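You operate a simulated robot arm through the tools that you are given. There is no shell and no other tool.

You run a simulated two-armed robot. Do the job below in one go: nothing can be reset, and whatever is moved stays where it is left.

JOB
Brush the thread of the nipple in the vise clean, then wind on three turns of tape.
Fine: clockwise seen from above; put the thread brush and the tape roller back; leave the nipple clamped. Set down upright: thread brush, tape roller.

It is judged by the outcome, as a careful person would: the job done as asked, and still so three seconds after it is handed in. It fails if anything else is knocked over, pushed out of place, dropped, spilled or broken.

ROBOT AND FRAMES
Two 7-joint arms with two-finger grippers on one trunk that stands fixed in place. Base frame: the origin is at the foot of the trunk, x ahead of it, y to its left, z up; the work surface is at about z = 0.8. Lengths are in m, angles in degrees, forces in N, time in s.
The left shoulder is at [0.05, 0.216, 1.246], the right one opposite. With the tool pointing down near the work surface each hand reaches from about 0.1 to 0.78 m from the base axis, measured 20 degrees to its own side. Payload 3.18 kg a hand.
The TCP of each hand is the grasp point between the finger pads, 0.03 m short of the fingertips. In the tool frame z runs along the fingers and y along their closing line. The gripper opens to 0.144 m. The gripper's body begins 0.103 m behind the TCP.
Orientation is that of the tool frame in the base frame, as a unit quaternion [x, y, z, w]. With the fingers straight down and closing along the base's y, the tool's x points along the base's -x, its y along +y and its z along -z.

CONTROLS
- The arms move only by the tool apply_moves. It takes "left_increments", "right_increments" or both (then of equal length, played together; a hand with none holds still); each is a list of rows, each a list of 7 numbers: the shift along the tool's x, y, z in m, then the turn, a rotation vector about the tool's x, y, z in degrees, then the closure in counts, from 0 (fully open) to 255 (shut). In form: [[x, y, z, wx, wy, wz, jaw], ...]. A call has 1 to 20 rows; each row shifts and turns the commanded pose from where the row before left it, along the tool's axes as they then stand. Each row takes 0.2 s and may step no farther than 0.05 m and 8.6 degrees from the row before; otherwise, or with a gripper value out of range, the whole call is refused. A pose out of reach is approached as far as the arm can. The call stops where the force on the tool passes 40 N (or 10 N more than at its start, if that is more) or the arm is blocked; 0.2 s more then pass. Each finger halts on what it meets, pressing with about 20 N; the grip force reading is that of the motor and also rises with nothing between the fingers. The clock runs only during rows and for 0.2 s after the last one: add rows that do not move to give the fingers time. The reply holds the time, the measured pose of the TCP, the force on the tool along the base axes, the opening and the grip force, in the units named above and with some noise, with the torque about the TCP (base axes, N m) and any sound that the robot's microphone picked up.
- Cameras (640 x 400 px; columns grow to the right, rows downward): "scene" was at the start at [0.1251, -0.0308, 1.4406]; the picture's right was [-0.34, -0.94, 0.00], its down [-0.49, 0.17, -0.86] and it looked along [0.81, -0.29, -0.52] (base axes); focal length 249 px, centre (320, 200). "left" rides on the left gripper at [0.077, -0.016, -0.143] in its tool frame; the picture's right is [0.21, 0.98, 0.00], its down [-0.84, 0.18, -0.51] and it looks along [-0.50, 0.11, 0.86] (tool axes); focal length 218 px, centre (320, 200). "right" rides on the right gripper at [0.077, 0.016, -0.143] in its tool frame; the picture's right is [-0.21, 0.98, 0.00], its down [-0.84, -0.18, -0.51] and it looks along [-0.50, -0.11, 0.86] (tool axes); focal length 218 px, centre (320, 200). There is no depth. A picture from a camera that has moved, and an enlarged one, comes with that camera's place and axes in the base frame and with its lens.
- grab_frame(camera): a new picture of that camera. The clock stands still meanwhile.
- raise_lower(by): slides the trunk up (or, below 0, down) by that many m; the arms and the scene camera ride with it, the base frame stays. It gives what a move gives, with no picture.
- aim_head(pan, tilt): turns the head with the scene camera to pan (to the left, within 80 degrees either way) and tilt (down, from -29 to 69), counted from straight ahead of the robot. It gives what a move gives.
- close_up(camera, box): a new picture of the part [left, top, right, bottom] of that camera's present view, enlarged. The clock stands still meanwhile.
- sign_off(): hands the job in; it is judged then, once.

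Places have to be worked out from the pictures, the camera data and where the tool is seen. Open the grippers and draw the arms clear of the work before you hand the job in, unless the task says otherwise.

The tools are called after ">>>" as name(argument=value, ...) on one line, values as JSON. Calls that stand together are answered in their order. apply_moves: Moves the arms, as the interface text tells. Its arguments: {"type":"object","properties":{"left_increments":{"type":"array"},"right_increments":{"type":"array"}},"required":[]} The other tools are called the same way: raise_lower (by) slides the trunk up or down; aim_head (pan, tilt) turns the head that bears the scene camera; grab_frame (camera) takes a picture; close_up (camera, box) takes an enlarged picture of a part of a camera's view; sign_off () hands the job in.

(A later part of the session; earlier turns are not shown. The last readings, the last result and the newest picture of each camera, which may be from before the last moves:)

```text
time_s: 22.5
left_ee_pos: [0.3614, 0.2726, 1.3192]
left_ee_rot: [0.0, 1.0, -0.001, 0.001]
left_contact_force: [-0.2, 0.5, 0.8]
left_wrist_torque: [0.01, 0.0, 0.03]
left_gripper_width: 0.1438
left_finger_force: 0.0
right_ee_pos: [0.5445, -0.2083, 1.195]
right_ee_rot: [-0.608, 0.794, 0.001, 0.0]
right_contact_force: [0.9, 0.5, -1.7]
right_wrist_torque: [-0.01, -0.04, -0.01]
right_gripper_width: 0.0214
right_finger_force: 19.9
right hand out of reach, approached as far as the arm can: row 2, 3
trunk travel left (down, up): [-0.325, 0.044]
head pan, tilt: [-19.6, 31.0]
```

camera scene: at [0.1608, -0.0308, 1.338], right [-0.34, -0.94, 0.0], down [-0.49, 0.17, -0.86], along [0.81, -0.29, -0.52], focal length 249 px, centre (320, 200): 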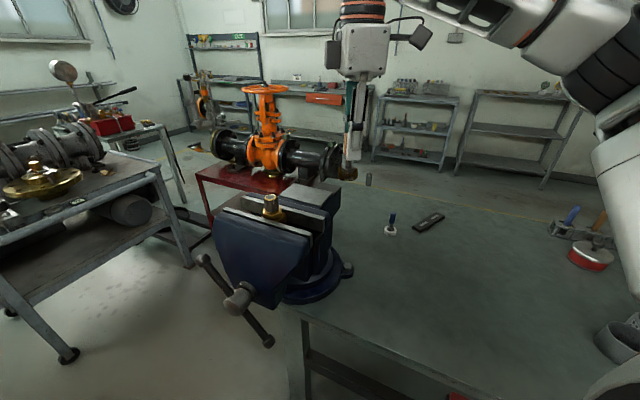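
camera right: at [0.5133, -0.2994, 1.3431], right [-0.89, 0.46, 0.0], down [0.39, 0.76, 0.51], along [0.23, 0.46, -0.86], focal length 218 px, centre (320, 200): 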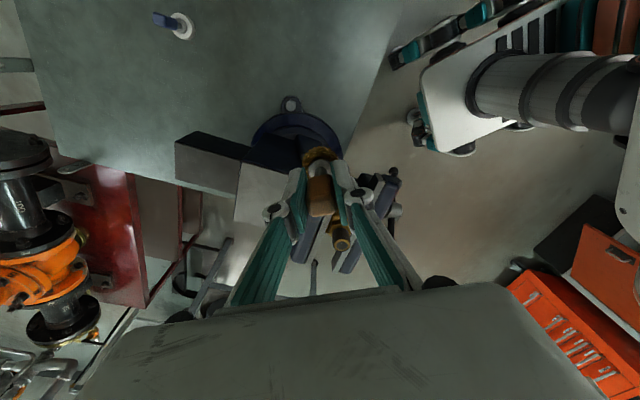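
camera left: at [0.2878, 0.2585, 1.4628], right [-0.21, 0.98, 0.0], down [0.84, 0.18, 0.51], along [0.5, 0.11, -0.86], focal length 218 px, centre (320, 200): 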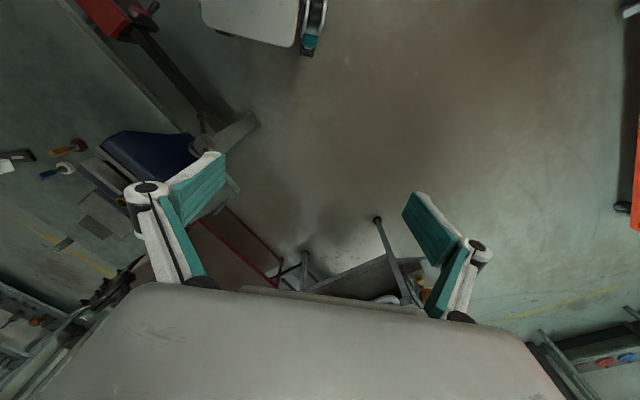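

Still blocked near y = -0.21; I judge the forearm slopes upward to the wrist, so the wrist bend is at its limit. I raise the trunk another 0.04 so the wrist can sit lower relative to the shoulder.

>>> apply_moves(right_increments=[[0.02, 0.01, 0.01, 0, 0, 0, 255], [0, 0, 0.02, 0, 0, 0, 255], [0, 0, 0, 0, 0, 0, 255]])

>>> raise_lower(by=0.042)

>>> grab_frame(camera="scene")

```text
time_s: 23.3
left_ee_pos: [0.3617, 0.2728, 1.3205]
left_ee_rot: [0.0, 1.0, 0.0, 0.0]
left_contact_force: [-0.6, 0.3, 0.9]
left_wrist_torque: [0.03, -0.02, -0.01]
left_gripper_width: 0.1437
left_finger_force: 0.1
right_ee_pos: [0.5302, -0.2229, 1.1653]
right_ee_rot: [-0.608, 0.794, 0.0, 0.0]
right_contact_force: [0.4, 0.2, -0.1]
right_wrist_torque: [0.04, -0.02, 0.02]
right_gripper_width: 0.0214
right_finger_force: 20.1
trunk travel left (down, up): [-0.325, 0.044]
head pan, tilt: [-19.6, 31.0]
```

```text
time_s: 24.1
left_ee_pos: [0.3627, 0.2723, 1.361]
left_ee_rot: [0.0, 1.0, 0.0, -0.001]
left_contact_force: [0.3, -0.2, -0.1]
left_wrist_torque: [-0.01, 0.01, -0.01]
left_gripper_width: 0.144
left_finger_force: 0.0
right_ee_pos: [0.5297, -0.2207, 1.2074]
right_ee_rot: [-0.608, 0.794, 0.001, 0.001]
right_contact_force: [0.3, -0.1, -0.6]
right_wrist_torque: [-0.01, 0.03, -0.02]
right_gripper_width: 0.0213
right_finger_force: 19.7
trunk travel left (down, up): [-0.367, 0.002]
head pan, tilt: [-19.6, 31.0]
```

```text
taken
camera scene: at [0.1252, -0.0308, 1.4817], right [-0.34, -0.94, 0.0], down [-0.49, 0.17, -0.86], along [0.81, -0.29, -0.52], focal length 249 px, centre (320, 200)
```

scene: 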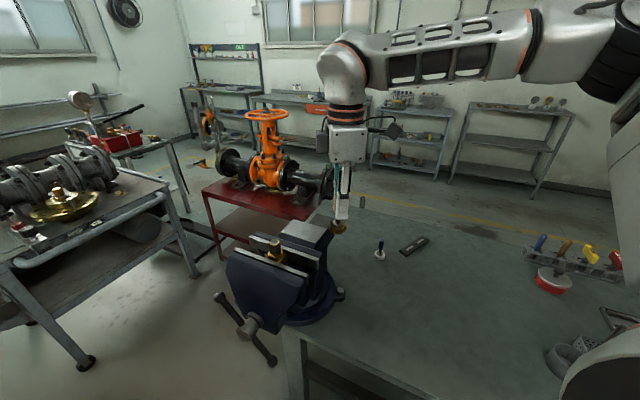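

The hand rode along properly. I now lower to about z = 1.165 and move toward (0.587, -0.16).

>>> apply_moves(right_increments=[[0, 0, 0.042, 0, 0, 0, 255], [-0.0245, -0.013, 0, 0, 0, 0, 255], [-0.0245, -0.013, 0, 0, 0, 0, 255], [-0.0245, -0.013, 0, 0, 0, 0, 255], [0, 0, 0, 0, 0, 0, 255]])

```text
time_s: 25.3
left_ee_pos: [0.3622, 0.2732, 1.3607]
left_ee_rot: [0.0, 1.0, -0.001, -0.001]
left_contact_force: [-0.1, 0.0, 0.6]
left_wrist_torque: [0.04, 0.01, -0.01]
left_gripper_width: 0.1439
left_finger_force: 0.1
right_ee_pos: [0.5543, -0.1944, 1.1644]
right_ee_rot: [-0.608, 0.794, 0.001, 0.001]
right_contact_force: [-0.3, -0.3, -1.7]
right_wrist_torque: [-0.02, -0.03, 0.0]
right_gripper_width: 0.0215
right_finger_force: 20.0
right hand out of reach, approached as far as the arm can: row 3, 4
trunk travel left (down, up): [-0.367, 0.002]
head pan, tilt: [-19.6, 31.0]
```

It stalls a little farther on. I test whether yaw is the limiter: turn back 16 degrees and try the same direction again.

>>> apply_moves(right_increments=[[0, 0, 0, 0, 0, 8, 255], [0, 0, 0, 0, 0, 8, 255], [-0.028, 0, 0, 0, 0, 0, 255], [-0.028, 0, 0, 0, 0, 0, 255], [0, 0, 0, 0, 0, 0, 255]])

```text
time_s: 26.5
left_ee_pos: [0.3617, 0.271, 1.3619]
left_ee_rot: [0.0, 1.0, 0.0, 0.0]
left_contact_force: [-0.4, 0.2, -0.1]
left_wrist_torque: [-0.01, 0.0, 0.05]
left_gripper_width: 0.1439
left_finger_force: 0.0
right_ee_pos: [0.553, -0.1944, 1.163]
right_ee_rot: [-0.491, 0.871, 0.001, 0.0]
right_contact_force: [-0.3, 0.2, -1.2]
right_wrist_torque: [-0.02, 0.02, 0.01]
right_gripper_width: 0.0216
right_finger_force: 20.1
right hand out of reach, approached as far as the arm can: row 3, 4
trunk travel left (down, up): [-0.367, 0.002]
head pan, tilt: [-19.6, 31.0]
```

Yaw turns freely here but the hand still cannot advance. I probe other directions in small steps: toward +y with some -x, well away from the nipple.

>>> apply_moves(right_increments=[[0.0095, 0.0399, 0, 0, 0, 0, 255], [0.0, 0, 0, 0, 0, 0, 255]])

>>> grab_frame(camera="scene")

```text
time_s: 27.1
left_ee_pos: [0.365, 0.2725, 1.3602]
left_ee_rot: [0.0, 1.0, -0.001, -0.001]
left_contact_force: [0.8, -0.4, 0.4]
left_wrist_torque: [0.07, 0.06, -0.02]
left_gripper_width: 0.1437
left_finger_force: 0.0
right_ee_pos: [0.5173, -0.1864, 1.1639]
right_ee_rot: [-0.492, 0.871, 0.001, -0.001]
right_contact_force: [0.6, -0.7, -0.9]
right_wrist_torque: [0.01, 0.03, 0.01]
right_gripper_width: 0.0212
right_finger_force: 20.4
trunk travel left (down, up): [-0.367, 0.002]
head pan, tilt: [-19.6, 31.0]
```

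```text
taken
camera scene: at [0.1276, -0.0317, 1.4814], right [-0.34, -0.94, 0.0], down [-0.49, 0.17, -0.86], along [0.81, -0.29, -0.52], focal length 249 px, centre (320, 200)
```

scene: 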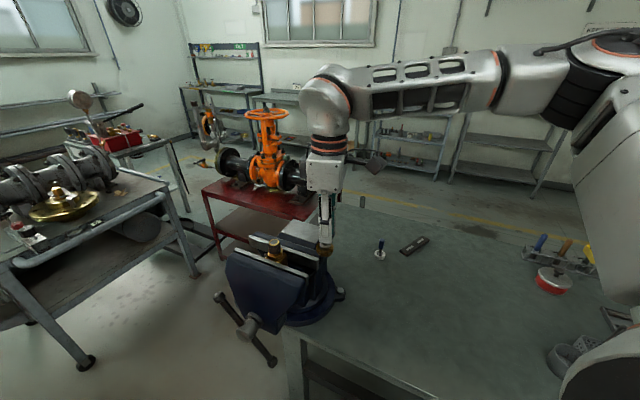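

That direction was free, so the limit is on going forward. I go around: first straight left to (0.51, -0.09), staying 7 cm short of the nipple.

>>> apply_moves(right_increments=[[-0.0262, 0.0185, -0.005, 0, 0, 0, 255], [-0.0262, 0.0185, -0.005, 0, 0, 0, 255], [-0.0262, 0.0185, -0.005, 0, 0, 0, 255], [0, 0, 0, 0, 0, 0, 255]])

>>> grab_frame(camera="scene")

```text
time_s: 28.1
left_ee_pos: [0.3621, 0.2719, 1.3611]
left_ee_rot: [0.001, 1.0, -0.001, 0.001]
left_contact_force: [0.1, 0.2, 0.7]
left_wrist_torque: [0.0, 0.0, 0.0]
left_gripper_width: 0.1441
left_finger_force: 0.0
right_ee_pos: [0.5095, -0.1673, 1.1678]
right_ee_rot: [-0.49, 0.871, 0.002, 0.001]
right_contact_force: [0.8, -0.2, -0.7]
right_wrist_torque: [0.01, -0.01, 0.03]
right_gripper_width: 0.0216
right_finger_force: 19.9
right hand out of reach, approached as far as the arm can: row 1, 2, 3
trunk travel left (down, up): [-0.367, 0.002]
head pan, tilt: [-19.6, 31.0]
```

```text
taken
camera scene: at [0.125, -0.031, 1.4818], right [-0.34, -0.94, 0.0], down [-0.49, 0.17, -0.86], along [0.81, -0.29, -0.52], focal length 249 px, centre (320, 200)
```

scene: 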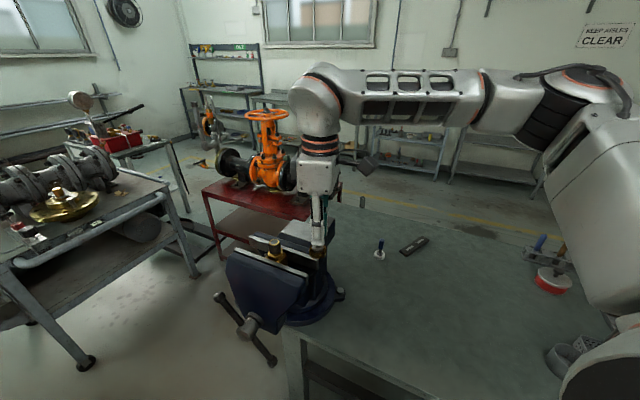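

It slides along a slanted boundary, still blocked to the left. I test small hand tilts about tool x and y both ways to learn which wrist axis is at its stop.

>>> apply_moves(right_increments=[[0, 0, 0, 6, 0, 0, 255], [0, 0, 0, -6, 0, 0, 255]])

>>> apply_moves(right_increments=[[0, 0, 0, -6, 0, 0, 255], [0, 0, 0, 6, 0, 0, 255]])

>>> apply_moves(right_increments=[[0, 0, 0, 0, 6, 0, 255], [0, 0, 0, 0, -6, 0, 255]])

>>> apply_moves(right_increments=[[0, 0, 0, 0, -6, 0, 255], [0, 0, 0, 0, 6, 0, 255]])

```text
time_s: 28.7
left_ee_pos: [0.3633, 0.2725, 1.3609]
left_ee_rot: [0.001, 1.0, 0.0, -0.001]
left_contact_force: [-0.8, -0.7, -0.4]
left_wrist_torque: [-0.01, 0.04, 0.0]
left_gripper_width: 0.1442
left_finger_force: 0.0
right_ee_pos: [0.5138, -0.1687, 1.1799]
right_ee_rot: [-0.492, 0.871, 0.001, 0.002]
right_contact_force: [-0.3, -0.9, -0.5]
right_wrist_torque: [0.01, -0.01, -0.04]
right_gripper_width: 0.0215
right_finger_force: 20.2
right hand out of reach, approached as far as the arm can: row 2
trunk travel left (down, up): [-0.367, 0.002]
head pan, tilt: [-19.6, 31.0]
```

```text
time_s: 29.3
left_ee_pos: [0.3614, 0.2735, 1.3614]
left_ee_rot: [0.0, 1.0, -0.002, 0.0]
left_contact_force: [-0.3, 0.9, 0.5]
left_wrist_torque: [-0.03, -0.02, -0.01]
left_gripper_width: 0.1441
left_finger_force: 0.1
right_ee_pos: [0.5103, -0.1675, 1.1814]
right_ee_rot: [-0.492, 0.871, 0.001, 0.001]
right_contact_force: [-0.8, 0.6, -0.5]
right_wrist_torque: [-0.06, -0.06, 0.02]
right_gripper_width: 0.0213
right_finger_force: 20.3
trunk travel left (down, up): [-0.367, 0.002]
head pan, tilt: [-19.6, 31.0]
```

```text
time_s: 29.9
left_ee_pos: [0.362, 0.2714, 1.3612]
left_ee_rot: [0.0, 1.0, 0.0, 0.001]
left_contact_force: [0.1, 0.2, 1.0]
left_wrist_torque: [0.04, -0.01, 0.01]
left_gripper_width: 0.1442
left_finger_force: 0.1
right_ee_pos: [0.4912, -0.1755, 1.1907]
right_ee_rot: [-0.491, 0.871, 0.015, 0.025]
right_contact_force: [-0.1, 0.3, -0.3]
right_wrist_torque: [-0.01, 0.03, 0.04]
right_gripper_width: 0.0216
right_finger_force: 20.1
right hand out of reach, approached as far as the arm can: row 1
trunk travel left (down, up): [-0.367, 0.002]
head pan, tilt: [-19.6, 31.0]
```

```text
time_s: 30.5
left_ee_pos: [0.3644, 0.2771, 1.3606]
left_ee_rot: [0.0, 1.0, -0.002, 0.0]
left_contact_force: [-0.2, 0.5, -0.6]
left_wrist_torque: [-0.12, 0.04, 0.0]
left_gripper_width: 0.1442
left_finger_force: 0.1
right_ee_pos: [0.4938, -0.1697, 1.191]
right_ee_rot: [-0.49, 0.871, 0.013, 0.023]
right_contact_force: [-0.2, 0.4, -1.1]
right_wrist_torque: [-0.11, 0.01, 0.01]
right_gripper_width: 0.0216
right_finger_force: 20.2
trunk travel left (down, up): [-0.367, 0.002]
head pan, tilt: [-19.6, 31.0]
```

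The test is clear: turning fingers further back (+y turn) is refused while tilting them forward is free, so the wrist bend is at its stop. Tilting the hand forward about the closing line should free it; I tilt about 25 degrees in the air and try reaching over the nipple at a safe height (this is only a reach test).

>>> apply_moves(right_increments=[[0, 0, -0.005, 0, -7.3, 0, 255], [0, 0, -0.005, 0, -7.3, 0, 255], [0, 0, 0, 0, -7.4, 0, 255], [0, 0, 0, 0, 0, 0, 255]])

```text
time_s: 31.5
left_ee_pos: [0.3622, 0.2737, 1.3605]
left_ee_rot: [0.0, 1.0, -0.002, 0.0]
left_contact_force: [1.0, 0.6, 0.6]
left_wrist_torque: [-0.05, -0.01, -0.01]
left_gripper_width: 0.1439
left_finger_force: 0.1
right_ee_pos: [0.4919, -0.1749, 1.2004]
right_ee_rot: [-0.479, 0.85, 0.108, 0.189]
right_contact_force: [0.8, -0.5, -1.2]
right_wrist_torque: [-0.05, 0.03, -0.04]
right_gripper_width: 0.0212
right_finger_force: 19.5
trunk travel left (down, up): [-0.367, 0.002]
head pan, tilt: [-19.6, 31.0]
```

The tilt went through cleanly. Now I move at z ≈ 1.20 toward the point just right of the nipple; the brush bottom stays above 1.12, over the nipple top.

>>> apply_moves(right_increments=[[-0.0306, -0.0166, 0.0143, 0, 0, 0, 255], [-0.0306, -0.0166, 0.0143, 0, 0, 0, 255], [-0.0306, -0.0166, 0.0143, 0, 0, 0, 255], [0, 0, 0, 0, 0, 0, 255]])

```text
time_s: 32.5
left_ee_pos: [0.36, 0.273, 1.3619]
left_ee_rot: [0.0, 1.0, -0.001, 0.001]
left_contact_force: [-0.6, 0.2, 0.1]
left_wrist_torque: [0.0, -0.04, 0.01]
left_gripper_width: 0.144
left_finger_force: 0.0
right_ee_pos: [0.585, -0.1111, 1.2037]
right_ee_rot: [-0.479, 0.85, 0.107, 0.191]
right_contact_force: [-1.1, -0.3, -0.5]
right_wrist_torque: [-0.05, -0.04, -0.01]
right_gripper_width: 0.0215
right_finger_force: 20.1
trunk travel left (down, up): [-0.367, 0.002]
head pan, tilt: [-19.6, 31.0]
```

That is reachable now. I trace the four extremes of the intended orbit at this safe height to confirm reach all around.

>>> apply_moves(right_increments=[[-0.04, -0.0141, 0.0188, 0, 0, 0, 255], [-0.0105, 0.0456, 0.0049, 0, 0, 0, 255], [0.0414, 0.0109, -0.0194, 0, 0, 0, 255], [0.0105, -0.0456, -0.0049, 0, 0, 0, 255], [0, 0, 0, 0, 0, 0, 255]])

>>> grab_frame(camera="scene")

>>> grab_frame(camera="right")

```text
time_s: 33.7
left_ee_pos: [0.3605, 0.2722, 1.3621]
left_ee_rot: [0.0, 1.0, -0.001, 0.001]
left_contact_force: [-0.9, -0.6, -0.1]
left_wrist_torque: [0.02, -0.07, 0.0]
left_gripper_width: 0.1439
left_finger_force: 0.0
right_ee_pos: [0.5699, -0.1501, 1.2019]
right_ee_rot: [-0.478, 0.851, 0.108, 0.189]
right_contact_force: [-0.4, -0.7, -1.2]
right_wrist_torque: [0.0, -0.01, -0.02]
right_gripper_width: 0.0215
right_finger_force: 20.0
right hand out of reach, approached as far as the arm can: row 1, 2
trunk travel left (down, up): [-0.367, 0.002]
head pan, tilt: [-19.6, 31.0]
```

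```text
taken
camera scene: at [0.1241, -0.0316, 1.4818], right [-0.34, -0.94, 0.0], down [-0.48, 0.17, -0.86], along [0.81, -0.29, -0.52], focal length 249 px, centre (320, 200)
```

scene: 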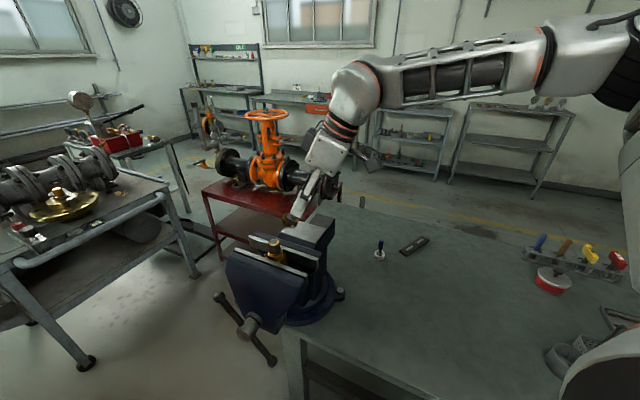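

```text
taken
camera right: at [0.4879, -0.2503, 1.3001], right [-0.74, 0.67, 0.09], down [0.44, 0.37, 0.82], along [0.51, 0.64, -0.57], focal length 218 px, centre (320, 200)
```

right: 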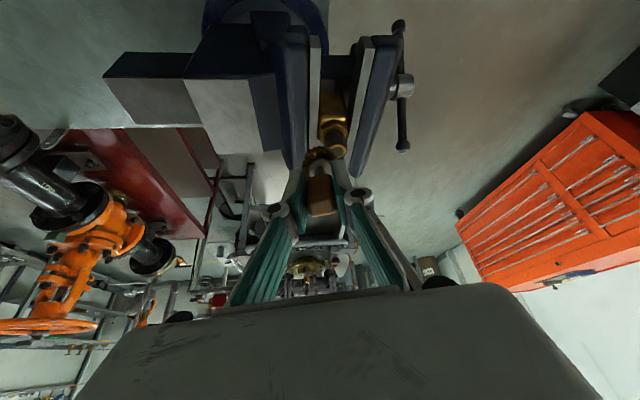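

At 25 degrees the far side of the orbit is still refused. I tilt to 40 degrees and trace the orbit again at the same safe height.

>>> apply_moves(right_increments=[[0, 0, 0, 0, -7.5, 0, 255], [0, 0, 0, 0, -7.5, 0, 255], [-0.0302, 0.0041, 0.0255, 0, 0, 0, 255], [-0.035, -0.0109, 0.0295, 0, 0, 0, 255], [-0.0088, 0.0456, 0.0075, 0, 0, 0, 255], [0.035, 0.0109, -0.0295, 0, 0, 0, 255], [0.0088, -0.0456, -0.0075, 0, 0, 0, 255], [0, 0, 0, 0, 0, 0, 255]])

```text
time_s: 35.5
left_ee_pos: [0.36, 0.2733, 1.3614]
left_ee_rot: [0.0, 1.0, -0.001, 0.001]
left_contact_force: [-0.3, 0.3, 0.2]
left_wrist_torque: [0.0, -0.09, 0.02]
left_gripper_width: 0.1444
left_finger_force: 0.0
right_ee_pos: [0.5849, -0.1127, 1.2021]
right_ee_rot: [-0.461, 0.818, 0.168, 0.3]
right_contact_force: [-0.5, 0.3, -0.9]
right_wrist_torque: [-0.03, 0.01, -0.02]
right_gripper_width: 0.0218
right_finger_force: 20.0
trunk travel left (down, up): [-0.367, 0.002]
head pan, tilt: [-19.6, 31.0]
```

With 40 degrees of tilt the whole orbit is reachable. The brush must therefore be regripped with the hand tilted 40 degrees so it stays vertical at the nipple; I carry it back toward its home first.

>>> apply_moves(right_increments=[[0.028, -0.0245, -0.0236, 0, 0, 0, 255], [0.028, -0.0245, -0.0236, 0, 0, 0, 255], [0.028, -0.0245, -0.0236, 0, 0, 0, 255], [0.028, -0.0245, -0.0236, 0, 0, 0, 255], [0.028, -0.0245, -0.0236, 0, 0, 0, 255], [0.03545, -0.01773, 0.01918, 0, 0, 0, 255], [0.03545, -0.01773, 0.01918, 0, 0, 0, 255], [0.03545, -0.01773, 0.01918, 0, 0, 0, 255], [0.03545, -0.01773, 0.01918, 0, 0, 0, 255], [0, 0, 0, 0, 0, 0, 255]])

```text
time_s: 37.7
left_ee_pos: [0.3621, 0.2731, 1.3615]
left_ee_rot: [0.0, 1.0, -0.001, 0.001]
left_contact_force: [-0.7, -0.3, 0.4]
left_wrist_torque: [0.0, -0.03, 0.01]
left_gripper_width: 0.1438
left_finger_force: 0.0
right_ee_pos: [0.6264, -0.4195, 1.0529]
right_ee_rot: [-0.46, 0.819, 0.168, 0.3]
right_contact_force: [-0.4, 0.6, -0.8]
right_wrist_torque: [-0.08, 0.0, -0.01]
right_gripper_width: 0.0216
right_finger_force: 20.3
trunk travel left (down, up): [-0.367, 0.002]
head pan, tilt: [-19.6, 31.0]
```

Reached without any refusals. Now I tilt the hand back to vertical and turn the yaw back to 45 degrees above the brush's home.

>>> apply_moves(right_increments=[[0, 0, 0, 0, 8.04, 0, 255], [0, 0, 0, 0, 8.04, 0, 255], [0, 0, 0, 0, 8.04, 0, 255], [0, 0, 0, 0, 8.04, 0, 255], [0, 0, 0, 0, 8.04, 0, 255], [0, 0, 0, 0, 0, 6.8, 255], [0, 0, 0, 0, 0, 6.8, 255], [0, 0, 0, 0, 0, 0, 255]])

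>>> grab_frame(camera="scene")

>>> grab_frame(camera="right")

```text
time_s: 39.5
left_ee_pos: [0.3624, 0.2731, 1.3609]
left_ee_rot: [0.001, 1.0, 0.0, 0.0]
left_contact_force: [-0.5, 0.3, 0.1]
left_wrist_torque: [0.02, -0.03, -0.03]
left_gripper_width: 0.1442
left_finger_force: 0.1
right_ee_pos: [0.6274, -0.4194, 1.0508]
right_ee_rot: [-0.383, 0.924, 0.002, 0.0]
right_contact_force: [0.0, -1.1, -1.4]
right_wrist_torque: [0.01, -0.03, -0.03]
right_gripper_width: 0.0215
right_finger_force: 20.2
trunk travel left (down, up): [-0.367, 0.002]
head pan, tilt: [-19.6, 31.0]
```

```text
taken
camera scene: at [0.1252, -0.0308, 1.4817], right [-0.34, -0.94, 0.0], down [-0.49, 0.17, -0.86], along [0.81, -0.29, -0.52], focal length 249 px, centre (320, 200)
```

scene: 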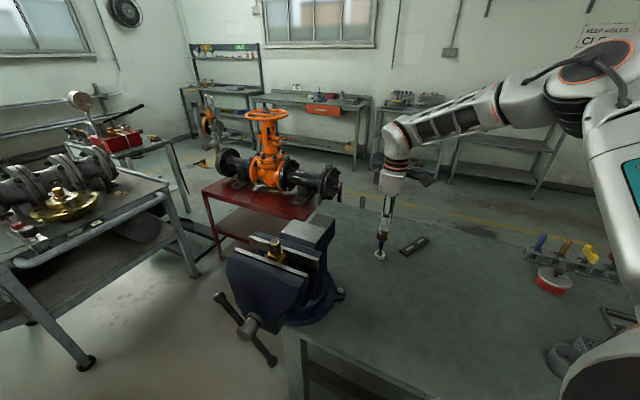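

```text
taken
camera right: at [0.5607, -0.4607, 1.1952], right [-0.55, 0.84, 0.0], down [0.72, 0.47, 0.51], along [0.42, 0.28, -0.86], focal length 218 px, centre (320, 200)
```

right: 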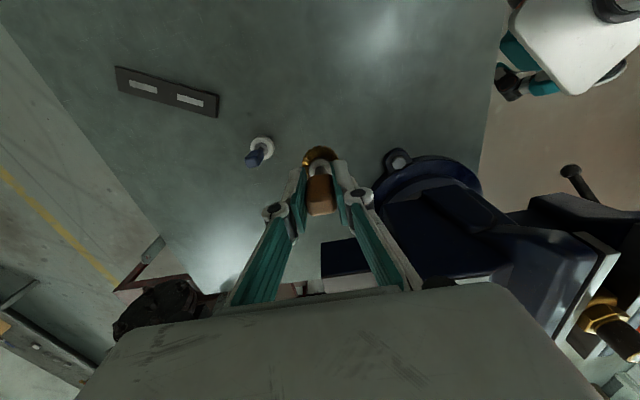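

The brush is vertical above its home again. I descend to just above the bench at the original spot.

>>> apply_moves(right_increments=[[0.0031, 0.0003, 0.03, 0, 0, 0, 255], [0, 0, 0.04, 0, 0, 0, 255], [0, 0, 0.04, 0, 0, 0, 255], [0, 0, 0.04, 0, 0, 0, 255], [0, 0, 0.02, 0, 0, 0, 255], [0, 0, 0.005, 0, 0, 0, 255], [0, 0, 0, 0, 0, 0, 255]])

>>> close_up(camera="scene", box=[350, 190, 420, 290])

```text
time_s: 41.1
left_ee_pos: [0.3624, 0.2723, 1.361]
left_ee_rot: [0.0, 1.0, -0.001, 0.0]
left_contact_force: [0.9, -0.9, -0.2]
left_wrist_torque: [0.01, 0.05, 0.03]
left_gripper_width: 0.144
left_finger_force: 0.1
right_ee_pos: [0.5913, -0.4294, 0.9071]
right_ee_rot: [-0.384, 0.923, 0.0, 0.0]
right_contact_force: [-0.3, -0.2, -0.5]
right_wrist_torque: [-0.01, 0.01, -0.02]
right_gripper_width: 0.0218
right_finger_force: 20.1
right hand out of reach, approached as far as the arm can: row 3, 4, 5
trunk travel left (down, up): [-0.367, 0.002]
head pan, tilt: [-19.6, 31.0]
```

```text
4.00 times, centred on (385, 240) of scene
camera zoom: at [0.1256, -0.0309, 1.4817], right [-0.34, -0.94, 0.0], down [-0.49, 0.17, -0.86], along [0.81, -0.29, -0.52], focal length 994 px, centre (60, 40)
```

zoom: 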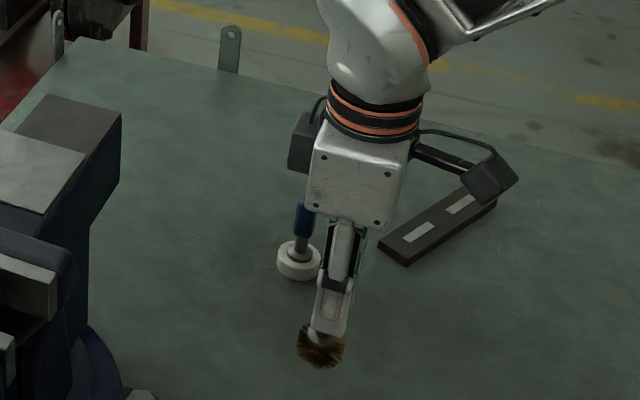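

Now with the trunk at the top the hand cannot go low enough here, so I back off upward and lower the trunk to the height that worked for the bench (shoulder at about 1.146).

>>> apply_moves(right_increments=[[0, 0, -0.04, 0, 0, 0, 255], [0, 0, -0.04, 0, 0, 0, 255], [0, 0, -0.04, 0, 0, 0, 255], [-0.012, -0.009, -0.02, 0, 0, 0, 255], [-0.012, -0.009, 0, 0, 0, 0, 255], [0, 0, 0, 0, 0, 0, 255]])

>>> raise_lower(by=-0.142)

```text
time_s: 42.5
left_ee_pos: [0.3621, 0.273, 1.3613]
left_ee_rot: [0.001, 1.0, -0.002, 0.001]
left_contact_force: [0.9, -0.4, 0.2]
left_wrist_torque: [0.01, 0.0, -0.01]
left_gripper_width: 0.1438
left_finger_force: 0.1
right_ee_pos: [0.6236, -0.4233, 1.0434]
right_ee_rot: [-0.384, 0.924, 0.001, 0.0]
right_contact_force: [0.8, -0.2, -0.7]
right_wrist_torque: [-0.01, 0.0, 0.0]
right_gripper_width: 0.0215
right_finger_force: 19.8
trunk travel left (down, up): [-0.367, 0.002]
head pan, tilt: [-19.6, 31.0]
```

```text
time_s: 44.2
left_ee_pos: [0.3606, 0.2732, 1.2202]
left_ee_rot: [0.001, 1.0, -0.001, 0.001]
left_contact_force: [0.2, -0.6, -0.3]
left_wrist_torque: [0.01, -0.04, 0.01]
left_gripper_width: 0.1441
left_finger_force: 0.1
right_ee_pos: [0.6228, -0.4234, 0.902]
right_ee_rot: [-0.384, 0.923, 0.0, 0.0]
right_contact_force: [-0.1, -0.1, -0.9]
right_wrist_torque: [0.02, -0.02, 0.02]
right_gripper_width: 0.0213
right_finger_force: 20.3
trunk travel left (down, up): [-0.225, 0.144]
head pan, tilt: [-19.6, 31.0]
```

The hand is at (0.6228, -0.4234, 0.902). I correct to the home position and lower to just above the bench, then touch down.

>>> apply_moves(right_increments=[[-0.003, 0, 0.015, 0, 0, 0, 255], [0, 0, 0.0125, 0, 0, 0, 255], [0, 0, 0, 0, 0, 0, 255]])

>>> apply_moves(right_increments=[[0, 0, 0.0015, 0, 0, 0, 255], [0, 0, 0, 0, 0, 0, 255]])

```text
time_s: 45.0
left_ee_pos: [0.3637, 0.2716, 1.2199]
left_ee_rot: [0.0, 1.0, 0.0, 0.001]
left_contact_force: [-0.5, -0.7, -0.8]
left_wrist_torque: [-0.03, 0.02, -0.02]
left_gripper_width: 0.144
left_finger_force: 0.1
right_ee_pos: [0.6252, -0.4215, 0.8729]
right_ee_rot: [-0.384, 0.923, 0.001, 0.0]
right_contact_force: [-0.5, 1.0, 0.1]
right_wrist_torque: [0.0, 0.0, 0.02]
right_gripper_width: 0.0216
right_finger_force: 20.0
trunk travel left (down, up): [-0.225, 0.144]
head pan, tilt: [-19.6, 31.0]
```

```text
time_s: 45.6
left_ee_pos: [0.3618, 0.2715, 1.2198]
left_ee_rot: [0.0, 1.0, -0.001, 0.001]
left_contact_force: [-0.1, -0.2, 1.4]
left_wrist_torque: [0.01, -0.06, -0.02]
left_gripper_width: 0.1438
left_finger_force: 0.1
right_ee_pos: [0.6243, -0.4208, 0.8719]
right_ee_rot: [-0.384, 0.923, -0.001, 0.0]
right_contact_force: [-0.4, -1.5, 6.5]
right_wrist_torque: [0.0, -0.05, -0.02]
right_gripper_width: 0.0217
right_finger_force: 19.8
trunk travel left (down, up): [-0.225, 0.144]
head pan, tilt: [-19.6, 31.0]
```

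Touch-down confirmed by 6.5 N. I open the fingers part way, staying around the handle.

>>> apply_moves(right_increments=[[0, 0, 0, 0, 0, 0, 230], [0, 0, 0, 0, 0, 0, 200], [0, 0, 0, 0, 0, 0, 160], [0, 0, 0, 0, 0, 0, 140], [0, 0, -0.001, 0, 0, 0, 140]])

>>> close_up(camera="right", box=[220, 100, 420, 260])

```text
time_s: 46.8
left_ee_pos: [0.3627, 0.2724, 1.2191]
left_ee_rot: [-0.001, 1.0, -0.001, 0.0]
left_contact_force: [-0.6, 0.1, 0.7]
left_wrist_torque: [-0.01, -0.03, 0.0]
left_gripper_width: 0.1444
left_finger_force: 0.1
right_ee_pos: [0.6258, -0.4216, 0.8721]
right_ee_rot: [-0.384, 0.923, 0.001, 0.001]
right_contact_force: [-0.1, 1.0, 0.1]
right_wrist_torque: [-0.01, -0.04, 0.01]
right_gripper_width: 0.0648
right_finger_force: 0.1
trunk travel left (down, up): [-0.225, 0.144]
head pan, tilt: [-19.6, 31.0]
```

```text
2.50 times, centred on (320, 180) of right
camera zoom: at [0.559, -0.4627, 1.0157], right [-0.55, 0.84, 0.0], down [0.72, 0.47, 0.51], along [0.42, 0.28, -0.86], focal length 546 px, centre (320, 250)
```

zoom: 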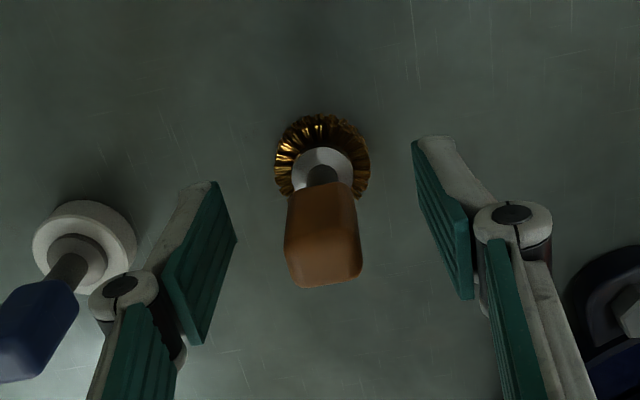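

The brush stands upright and free between the pads. I tilt the hand in place by 40 degrees about the closing line, fingers still around the handle.

>>> apply_moves(right_increments=[[0, 0, 0, 0, -8, 0, 140], [0, 0, 0, 0, -8, 0, 140], [0, 0, 0, 0, -8, 0, 140], [0, 0, 0, 0, -8, 0, 140], [0, 0, 0, 0, -8, 0, 140], [0, 0, 0, 0, 0, 0, 140]])

>>> grab_frame(camera="right")

>>> close_up(camera="scene", box=[360, 170, 480, 270])

```text
time_s: 48.2
left_ee_pos: [0.3608, 0.2736, 1.2181]
left_ee_rot: [0.001, 1.0, -0.001, 0.0]
left_contact_force: [-0.4, -0.2, 0.5]
left_wrist_torque: [0.02, 0.0, 0.01]
left_gripper_width: 0.1439
left_finger_force: 0.1
right_ee_pos: [0.6242, -0.4204, 0.8731]
right_ee_rot: [-0.361, 0.868, 0.132, 0.315]
right_contact_force: [-0.5, 0.0, -0.1]
right_wrist_torque: [0.03, 0.0, 0.02]
right_gripper_width: 0.0648
right_finger_force: 0.0
trunk travel left (down, up): [-0.225, 0.144]
head pan, tilt: [-19.6, 31.0]
```

```text
taken
camera right: at [0.5069, -0.5146, 0.9343], right [-0.58, 0.8, 0.13], down [0.35, 0.1, 0.93], along [0.73, 0.59, -0.34], focal length 218 px, centre (320, 200)
```

right: 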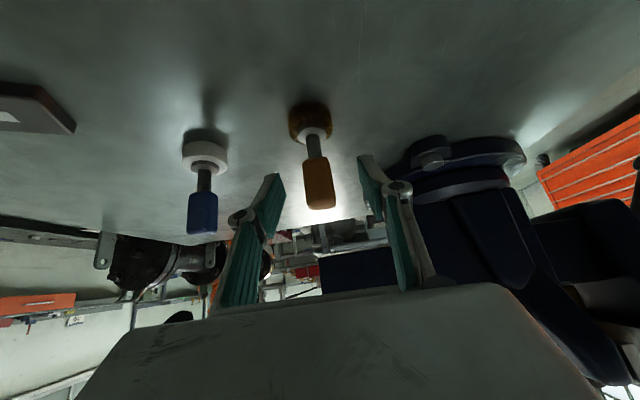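

```text
4.00 times, centred on (420, 220) of scene
camera zoom: at [0.1613, -0.0302, 1.3379], right [-0.34, -0.94, 0.0], down [-0.49, 0.17, -0.86], along [0.81, -0.29, -0.52], focal length 994 px, centre (-80, 120)
```

zoom: 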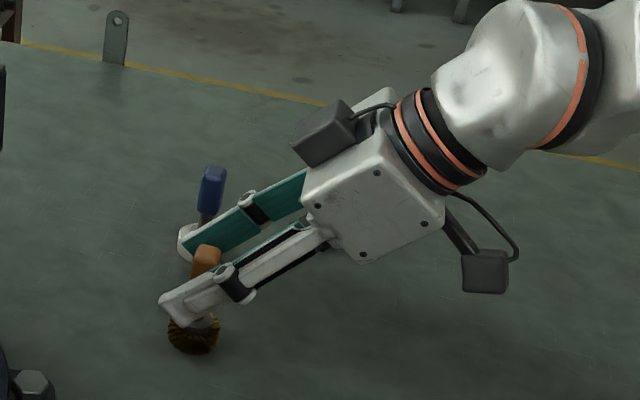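

The tilted grip pose fits well. This side-on camera view also shows the tools' profile, so I zoom in to measure head heights.

>>> close_up(camera="right", box=[170, 80, 370, 240])

>>> close_up(camera="right", box=[280, 90, 345, 220])

>>> close_up(camera="right", box=[170, 115, 240, 245])

```text
2.50 times, centred on (270, 160) of right
camera zoom: at [0.5069, -0.5146, 0.9343], right [-0.58, 0.8, 0.13], down [0.35, 0.1, 0.93], along [0.73, 0.59, -0.34], focal length 546 px, centre (445, 300)
```

zoom: 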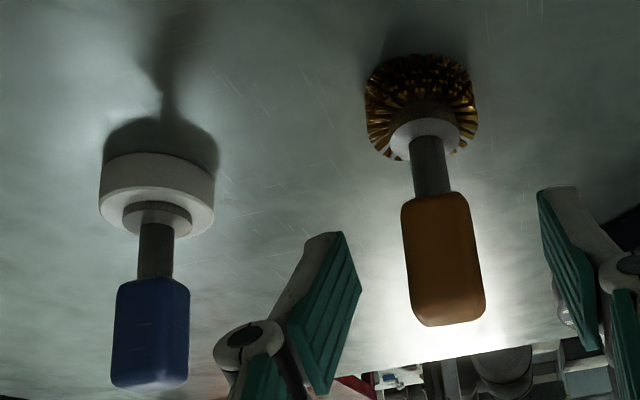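

```text
3.08 times, centred on (312, 155) of right
camera zoom: at [0.5069, -0.5146, 0.9343], right [-0.58, 0.8, 0.13], down [0.35, 0.1, 0.93], along [0.73, 0.59, -0.34], focal length 672 px, centre (343, 338)
```

zoom: 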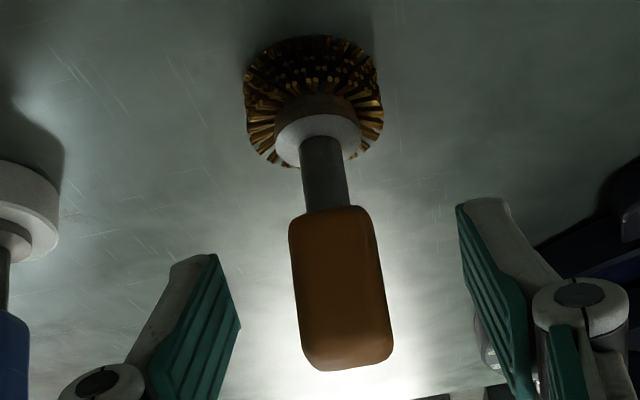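

```text
3.08 times, centred on (205, 180) of right
camera zoom: at [0.5069, -0.5146, 0.9343], right [-0.58, 0.8, 0.13], down [0.35, 0.1, 0.93], along [0.73, 0.59, -0.34], focal length 672 px, centre (674, 262)
```

zoom: 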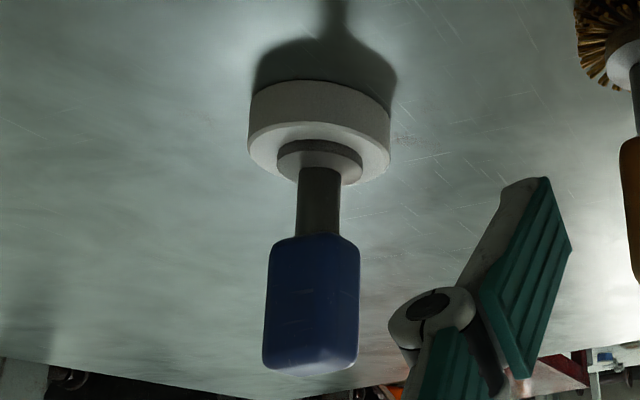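

The head heights: bristles about 0–26 mm and tape roll about 0–15 mm above the base, handles from 45 to 90 mm. I close the tilted gripper on the brush handle.

>>> apply_moves(right_increments=[[0, 0, 0, 0, 0, 0, 180], [0, 0, 0, 0, 0, 0, 205], [0, 0, 0, 0, 0, 0, 225], [0, 0, 0, 0, 0, 0, 255], [0, 0, 0, 0, 0, 0, 255]])

>>> close_up(camera="right", box=[220, 80, 420, 240])

```text
time_s: 49.4
left_ee_pos: [0.362, 0.2728, 1.2186]
left_ee_rot: [0.0, 1.0, 0.0, 0.0]
left_contact_force: [-0.1, 0.3, 0.2]
left_wrist_torque: [0.0, 0.02, -0.02]
left_gripper_width: 0.1438
left_finger_force: 0.1
right_ee_pos: [0.6253, -0.4221, 0.873]
right_ee_rot: [-0.361, 0.868, 0.132, 0.315]
right_contact_force: [0.7, 0.3, 0.6]
right_wrist_torque: [0.01, 0.01, -0.03]
right_gripper_width: 0.0215
right_finger_force: 20.2
trunk travel left (down, up): [-0.225, 0.144]
head pan, tilt: [-19.6, 31.0]
```

```text
2.50 times, centred on (320, 160) of right
camera zoom: at [0.5069, -0.5149, 0.934], right [-0.58, 0.8, 0.14], down [0.35, 0.1, 0.93], along [0.73, 0.59, -0.34], focal length 546 px, centre (320, 300)
```

zoom: 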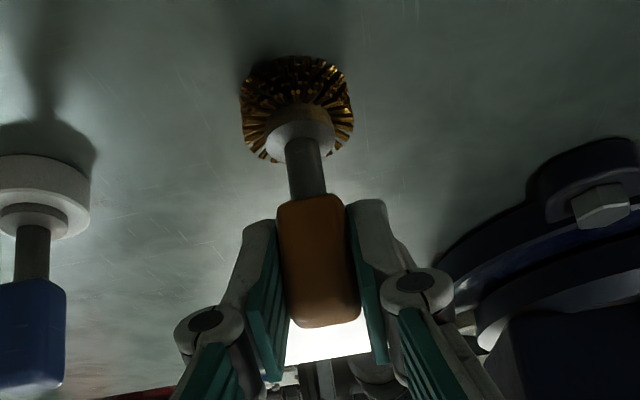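

Firm grip with the brush vertical and hand tilted 40 degrees. I lift straight up by 0.18 m, then raise the trunk to its upper position.

>>> apply_moves(right_increments=[[-0.0116, 0, -0.0138, 0, 0, 0, 255], [-0.0231, 0, -0.0276, 0, 0, 0, 255], [-0.0231, 0, -0.0276, 0, 0, 0, 255], [-0.0231, 0, -0.0276, 0, 0, 0, 255], [-0.0231, 0, -0.0276, 0, 0, 0, 255], [0, 0, 0, 0, 0, 0, 255]])

>>> raise_lower(by=0.142)

```text
time_s: 50.8
left_ee_pos: [0.3627, 0.272, 1.219]
left_ee_rot: [0.0, 1.0, 0.0, 0.001]
left_contact_force: [-0.4, -0.6, 0.5]
left_wrist_torque: [-0.01, 0.02, -0.04]
left_gripper_width: 0.1441
left_finger_force: 0.1
right_ee_pos: [0.625, -0.4218, 1.0332]
right_ee_rot: [-0.361, 0.868, 0.132, 0.315]
right_contact_force: [-0.3, 0.4, -0.7]
right_wrist_torque: [-0.01, -0.02, 0.01]
right_gripper_width: 0.0217
right_finger_force: 19.5
trunk travel left (down, up): [-0.225, 0.144]
head pan, tilt: [-19.6, 31.0]
```

```text
time_s: 52.5
left_ee_pos: [0.3623, 0.2736, 1.3598]
left_ee_rot: [0.0, 1.0, -0.002, 0.0]
left_contact_force: [-0.9, 0.0, -0.1]
left_wrist_torque: [0.0, 0.01, -0.04]
left_gripper_width: 0.1441
left_finger_force: 0.1
right_ee_pos: [0.6252, -0.4209, 1.1767]
right_ee_rot: [-0.361, 0.868, 0.131, 0.315]
right_contact_force: [-0.5, 0.8, -0.5]
right_wrist_torque: [-0.02, 0.03, 0.0]
right_gripper_width: 0.0216
right_finger_force: 20.0
trunk travel left (down, up): [-0.367, 0.002]
head pan, tilt: [-19.6, 31.0]
```

Now at z = 1.177 with the brush vertical. I yaw the hand about the vertical by 14 degrees (brush stays vertical) and carry it to the right of the nipple at a safe height.

>>> apply_moves(right_increments=[[0, 0, 0, -4.435, 0, -5.285, 255], [0, 0, 0, -4.435, 0, -5.285, 255], [-0.02853, 0.02785, 0.01888, 0, 0, 0, 255], [-0.02853, 0.02785, 0.01888, 0, 0, 0, 255], [-0.02853, 0.02785, 0.01888, 0, 0, 0, 255], [-0.02853, 0.02785, 0.01888, 0, 0, 0, 255], [-0.02853, 0.02785, 0.01888, 0, 0, 0, 255], [-0.02853, 0.02785, 0.01888, 0, 0, 0, 255], [0, 0, 0, 0, 0, 0, 255]])

>>> grab_frame(camera="scene")

>>> grab_frame(camera="right")

```text
time_s: 54.5
left_ee_pos: [0.3626, 0.2725, 1.3618]
left_ee_rot: [0.0, 1.0, -0.001, 0.0]
left_contact_force: [-0.6, -0.2, -0.4]
left_wrist_torque: [0.02, 0.0, -0.02]
left_gripper_width: 0.1441
left_finger_force: 0.2
right_ee_pos: [0.5865, -0.1617, 1.1983]
right_ee_rot: [-0.463, 0.818, 0.168, 0.297]
right_contact_force: [0.3, -0.2, -1.1]
right_wrist_torque: [-0.01, -0.02, 0.03]
right_gripper_width: 0.0213
right_finger_force: 20.3
trunk travel left (down, up): [-0.367, 0.002]
head pan, tilt: [-19.6, 31.0]
```

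```text
taken
camera scene: at [0.1253, -0.0316, 1.4817], right [-0.34, -0.94, 0.0], down [-0.49, 0.17, -0.86], along [0.81, -0.29, -0.52], focal length 249 px, centre (320, 200)
```

scene: 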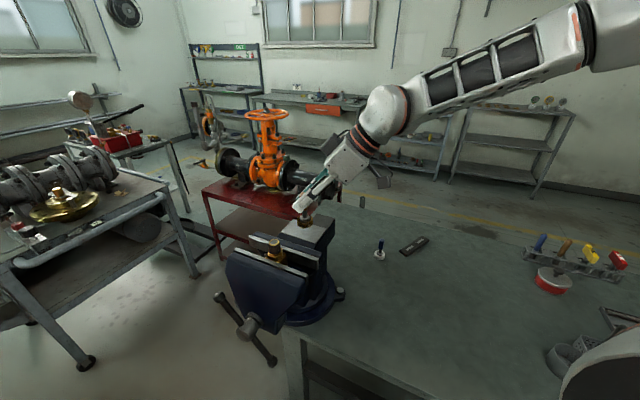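

```text
taken
camera right: at [0.4947, -0.2804, 1.2603], right [-0.76, 0.64, 0.14], down [0.32, 0.18, 0.93], along [0.57, 0.75, -0.34], focal length 218 px, centre (320, 200)
```

right: 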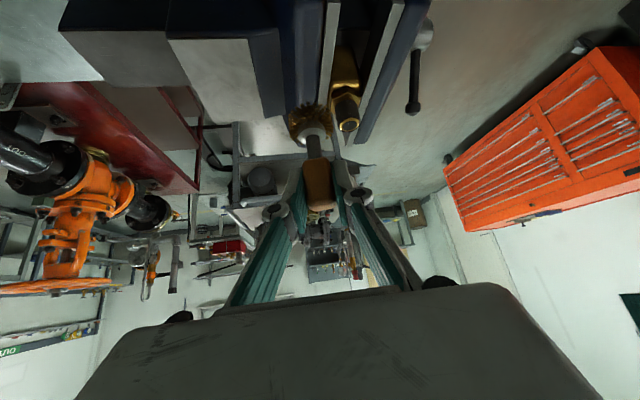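

The whole setup is as planned. I lower the brush beside the nipple to thread height (TCP z ≈ 1.143), still about 5 cm clear to the right.

>>> apply_moves(right_increments=[[0.0177, 0, 0.0211, 0, 0, 0, 255], [0.0177, 0, 0.0211, 0, 0, 0, 255], [0, 0, 0, 0, 0, 0, 255]])

>>> close_up(camera="scene", box=[230, 190, 350, 290])

>>> close_up(camera="right", box=[270, 50, 400, 180])

>>> grab_frame(camera="left")

```text
time_s: 55.3
left_ee_pos: [0.3617, 0.2721, 1.362]
left_ee_rot: [0.0, 1.0, 0.0, 0.0]
left_contact_force: [0.4, 0.3, -0.7]
left_wrist_torque: [0.03, -0.04, 0.01]
left_gripper_width: 0.1439
left_finger_force: 0.1
right_ee_pos: [0.5849, -0.159, 1.1445]
right_ee_rot: [-0.462, 0.818, 0.169, 0.297]
right_contact_force: [0.6, 1.4, -1.4]
right_wrist_torque: [0.03, 0.0, -0.02]
right_gripper_width: 0.0213
right_finger_force: 20.2
trunk travel left (down, up): [-0.367, 0.002]
head pan, tilt: [-19.6, 31.0]
```

```text
4.00 times, centred on (290, 240) of scene
camera zoom: at [0.1252, -0.0307, 1.4818], right [-0.34, -0.94, 0.0], down [-0.49, 0.17, -0.86], along [0.81, -0.29, -0.52], focal length 994 px, centre (440, 40)
```

zoom: 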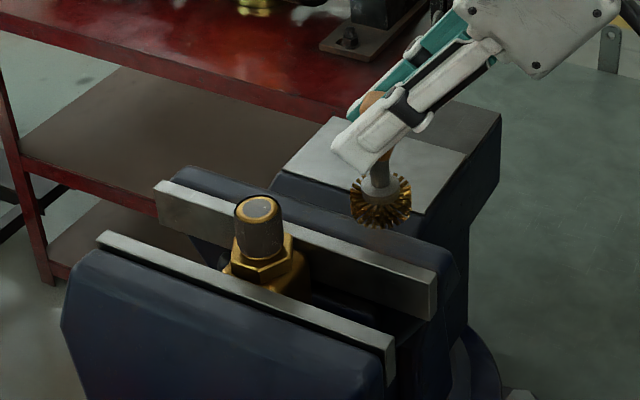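

```text
3.08 times, centred on (335, 115) of right
camera zoom: at [0.4935, -0.2784, 1.2053], right [-0.76, 0.64, 0.14], down [0.32, 0.18, 0.93], along [0.57, 0.75, -0.34], focal length 672 px, centre (274, 462)
```

zoom: 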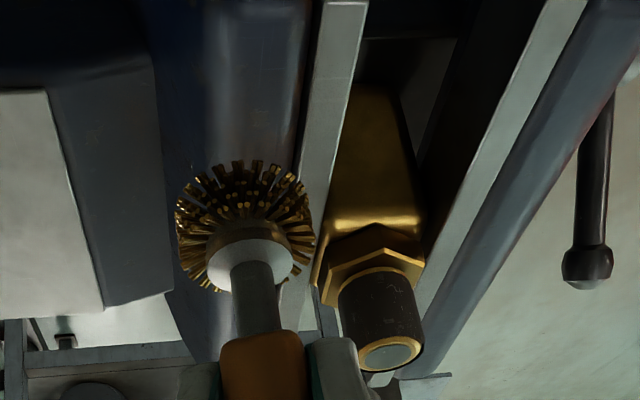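

```text
taken
camera left: at [0.2863, 0.2581, 1.5042], right [-0.21, 0.98, 0.0], down [0.84, 0.18, 0.51], along [0.5, 0.1, -0.86], focal length 218 px, centre (320, 200)
```

left: 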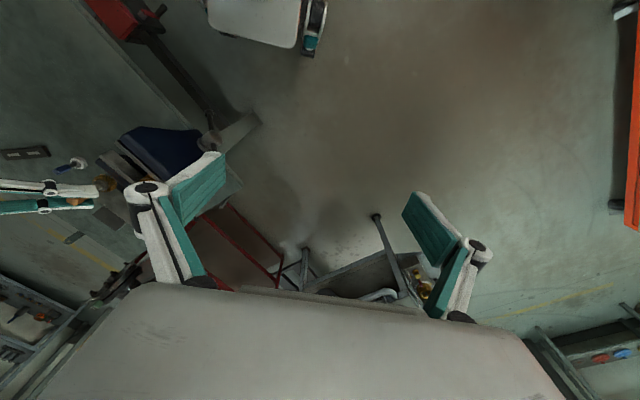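

The brush head is level with the thread (head centre about z 1.081, thread 1.066–1.0945). I close in from the right to about 9 mm short, then creep in 2 mm steps until I feel light contact.

>>> apply_moves(right_increments=[[-0.0116, 0.0087, 0.0117, 0, 0, 0, 255], [-0.0116, 0.0086, 0.0116, 0, 0, 0, 255], [0, 0, 0, 0, 0, 0, 255]])

>>> apply_moves(right_increments=[[-0.0013, 0.001, 0.0011, 0, 0, 0, 255], [0, 0, 0, 0, 0, 0, 255]])

>>> apply_moves(right_increments=[[-0.0013, 0.001, 0.0011, 0, 0, 0, 255], [0, 0, 0, 0, 0, 0, 255]])

```text
time_s: 56.1
left_ee_pos: [0.3625, 0.2726, 1.3603]
left_ee_rot: [0.0, 1.0, 0.0, 0.0]
left_contact_force: [0.0, 0.1, -0.2]
left_wrist_torque: [0.01, -0.03, -0.02]
left_gripper_width: 0.1444
left_finger_force: 0.1
right_ee_pos: [0.5876, -0.1237, 1.1397]
right_ee_rot: [-0.462, 0.818, 0.169, 0.297]
right_contact_force: [-0.7, -0.1, -0.9]
right_wrist_torque: [-0.02, 0.02, -0.03]
right_gripper_width: 0.0216
right_finger_force: 20.1
trunk travel left (down, up): [-0.367, 0.002]
head pan, tilt: [-19.6, 31.0]
```

```text
time_s: 56.7
left_ee_pos: [0.3624, 0.2722, 1.3605]
left_ee_rot: [0.0, 1.0, -0.001, 0.001]
left_contact_force: [0.1, 0.6, 0.1]
left_wrist_torque: [0.02, 0.0, 0.0]
left_gripper_width: 0.144
left_finger_force: 0.0
right_ee_pos: [0.5876, -0.1199, 1.1413]
right_ee_rot: [-0.462, 0.818, 0.169, 0.298]
right_contact_force: [0.9, 0.4, -0.6]
right_wrist_torque: [0.0, 0.0, 0.03]
right_gripper_width: 0.0215
right_finger_force: 19.6
trunk travel left (down, up): [-0.367, 0.002]
head pan, tilt: [-19.6, 31.0]
```

```text
time_s: 57.3
left_ee_pos: [0.363, 0.2719, 1.3608]
left_ee_rot: [0.0, 1.0, -0.001, 0.0]
left_contact_force: [0.2, 0.0, -0.2]
left_wrist_torque: [0.01, -0.02, -0.02]
left_gripper_width: 0.144
left_finger_force: 0.1
right_ee_pos: [0.5877, -0.1213, 1.1425]
right_ee_rot: [-0.462, 0.818, 0.169, 0.297]
right_contact_force: [-0.8, -0.7, -0.7]
right_wrist_torque: [0.04, 0.01, 0.04]
right_gripper_width: 0.0215
right_finger_force: 20.1
trunk travel left (down, up): [-0.367, 0.002]
head pan, tilt: [-19.6, 31.0]
```

No contact yet at about y = -0.120. I check the gap by camera, then creep on.

>>> close_up(camera="right", box=[280, 60, 380, 160])

>>> close_up(camera="scene", box=[245, 215, 335, 275])

>>> apply_moves(right_increments=[[-0.0013, 0.001, 0.0011, 0, 0, 0, 255], [0, 0, 0, 0, 0, 0, 255]])

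>>> apply_moves(right_increments=[[-0.0013, 0.001, 0.0011, 0, 0, 0, 255], [0, 0, 0, 0, 0, 0, 255]])

```text
4.00 times, centred on (330, 110) of right
camera zoom: at [0.4954, -0.2388, 1.2025], right [-0.76, 0.64, 0.14], down [0.32, 0.18, 0.93], along [0.57, 0.75, -0.34], focal length 873 px, centre (280, 560)
```

zoom: 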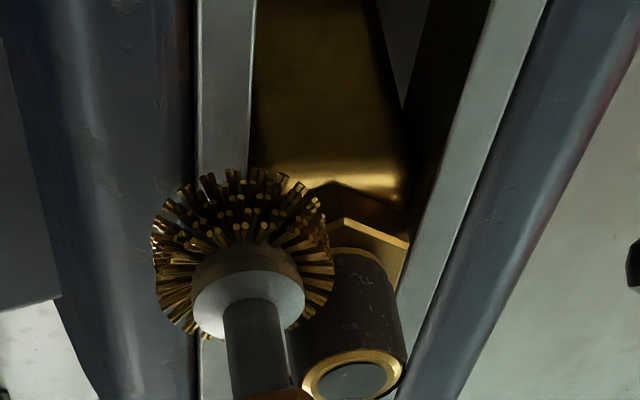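

```text
6.67 times, centred on (290, 245) of scene
camera zoom: at [0.1254, -0.0309, 1.4817], right [-0.34, -0.94, 0.0], down [-0.49, 0.17, -0.86], along [0.81, -0.29, -0.52], focal length 1657 px, centre (520, -100)
```

zoom: 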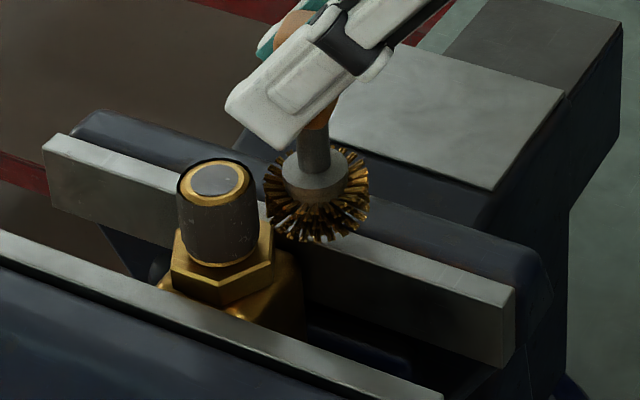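

```text
time_s: 57.9
left_ee_pos: [0.3616, 0.273, 1.3604]
left_ee_rot: [0.0, 1.0, -0.001, 0.001]
left_contact_force: [-0.1, -0.1, 0.2]
left_wrist_torque: [0.03, -0.02, -0.04]
left_gripper_width: 0.1441
left_finger_force: 0.1
right_ee_pos: [0.587, -0.1182, 1.1427]
right_ee_rot: [-0.463, 0.818, 0.169, 0.297]
right_contact_force: [0.4, 0.2, -0.6]
right_wrist_torque: [-0.02, 0.05, -0.01]
right_gripper_width: 0.0213
right_finger_force: 20.2
trunk travel left (down, up): [-0.367, 0.002]
head pan, tilt: [-19.6, 31.0]
```

```text
time_s: 58.5
left_ee_pos: [0.3623, 0.2723, 1.3626]
left_ee_rot: [0.0, 1.0, -0.002, 0.001]
left_contact_force: [-0.6, -0.7, 0.0]
left_wrist_torque: [-0.02, -0.02, 0.0]
left_gripper_width: 0.1438
left_finger_force: 0.0
right_ee_pos: [0.5883, -0.1152, 1.1416]
right_ee_rot: [-0.462, 0.818, 0.17, 0.297]
right_contact_force: [0.3, -0.1, -1.3]
right_wrist_torque: [0.03, 0.03, -0.01]
right_gripper_width: 0.0215
right_finger_force: 19.6
trunk travel left (down, up): [-0.367, 0.002]
head pan, tilt: [-19.6, 31.0]
```

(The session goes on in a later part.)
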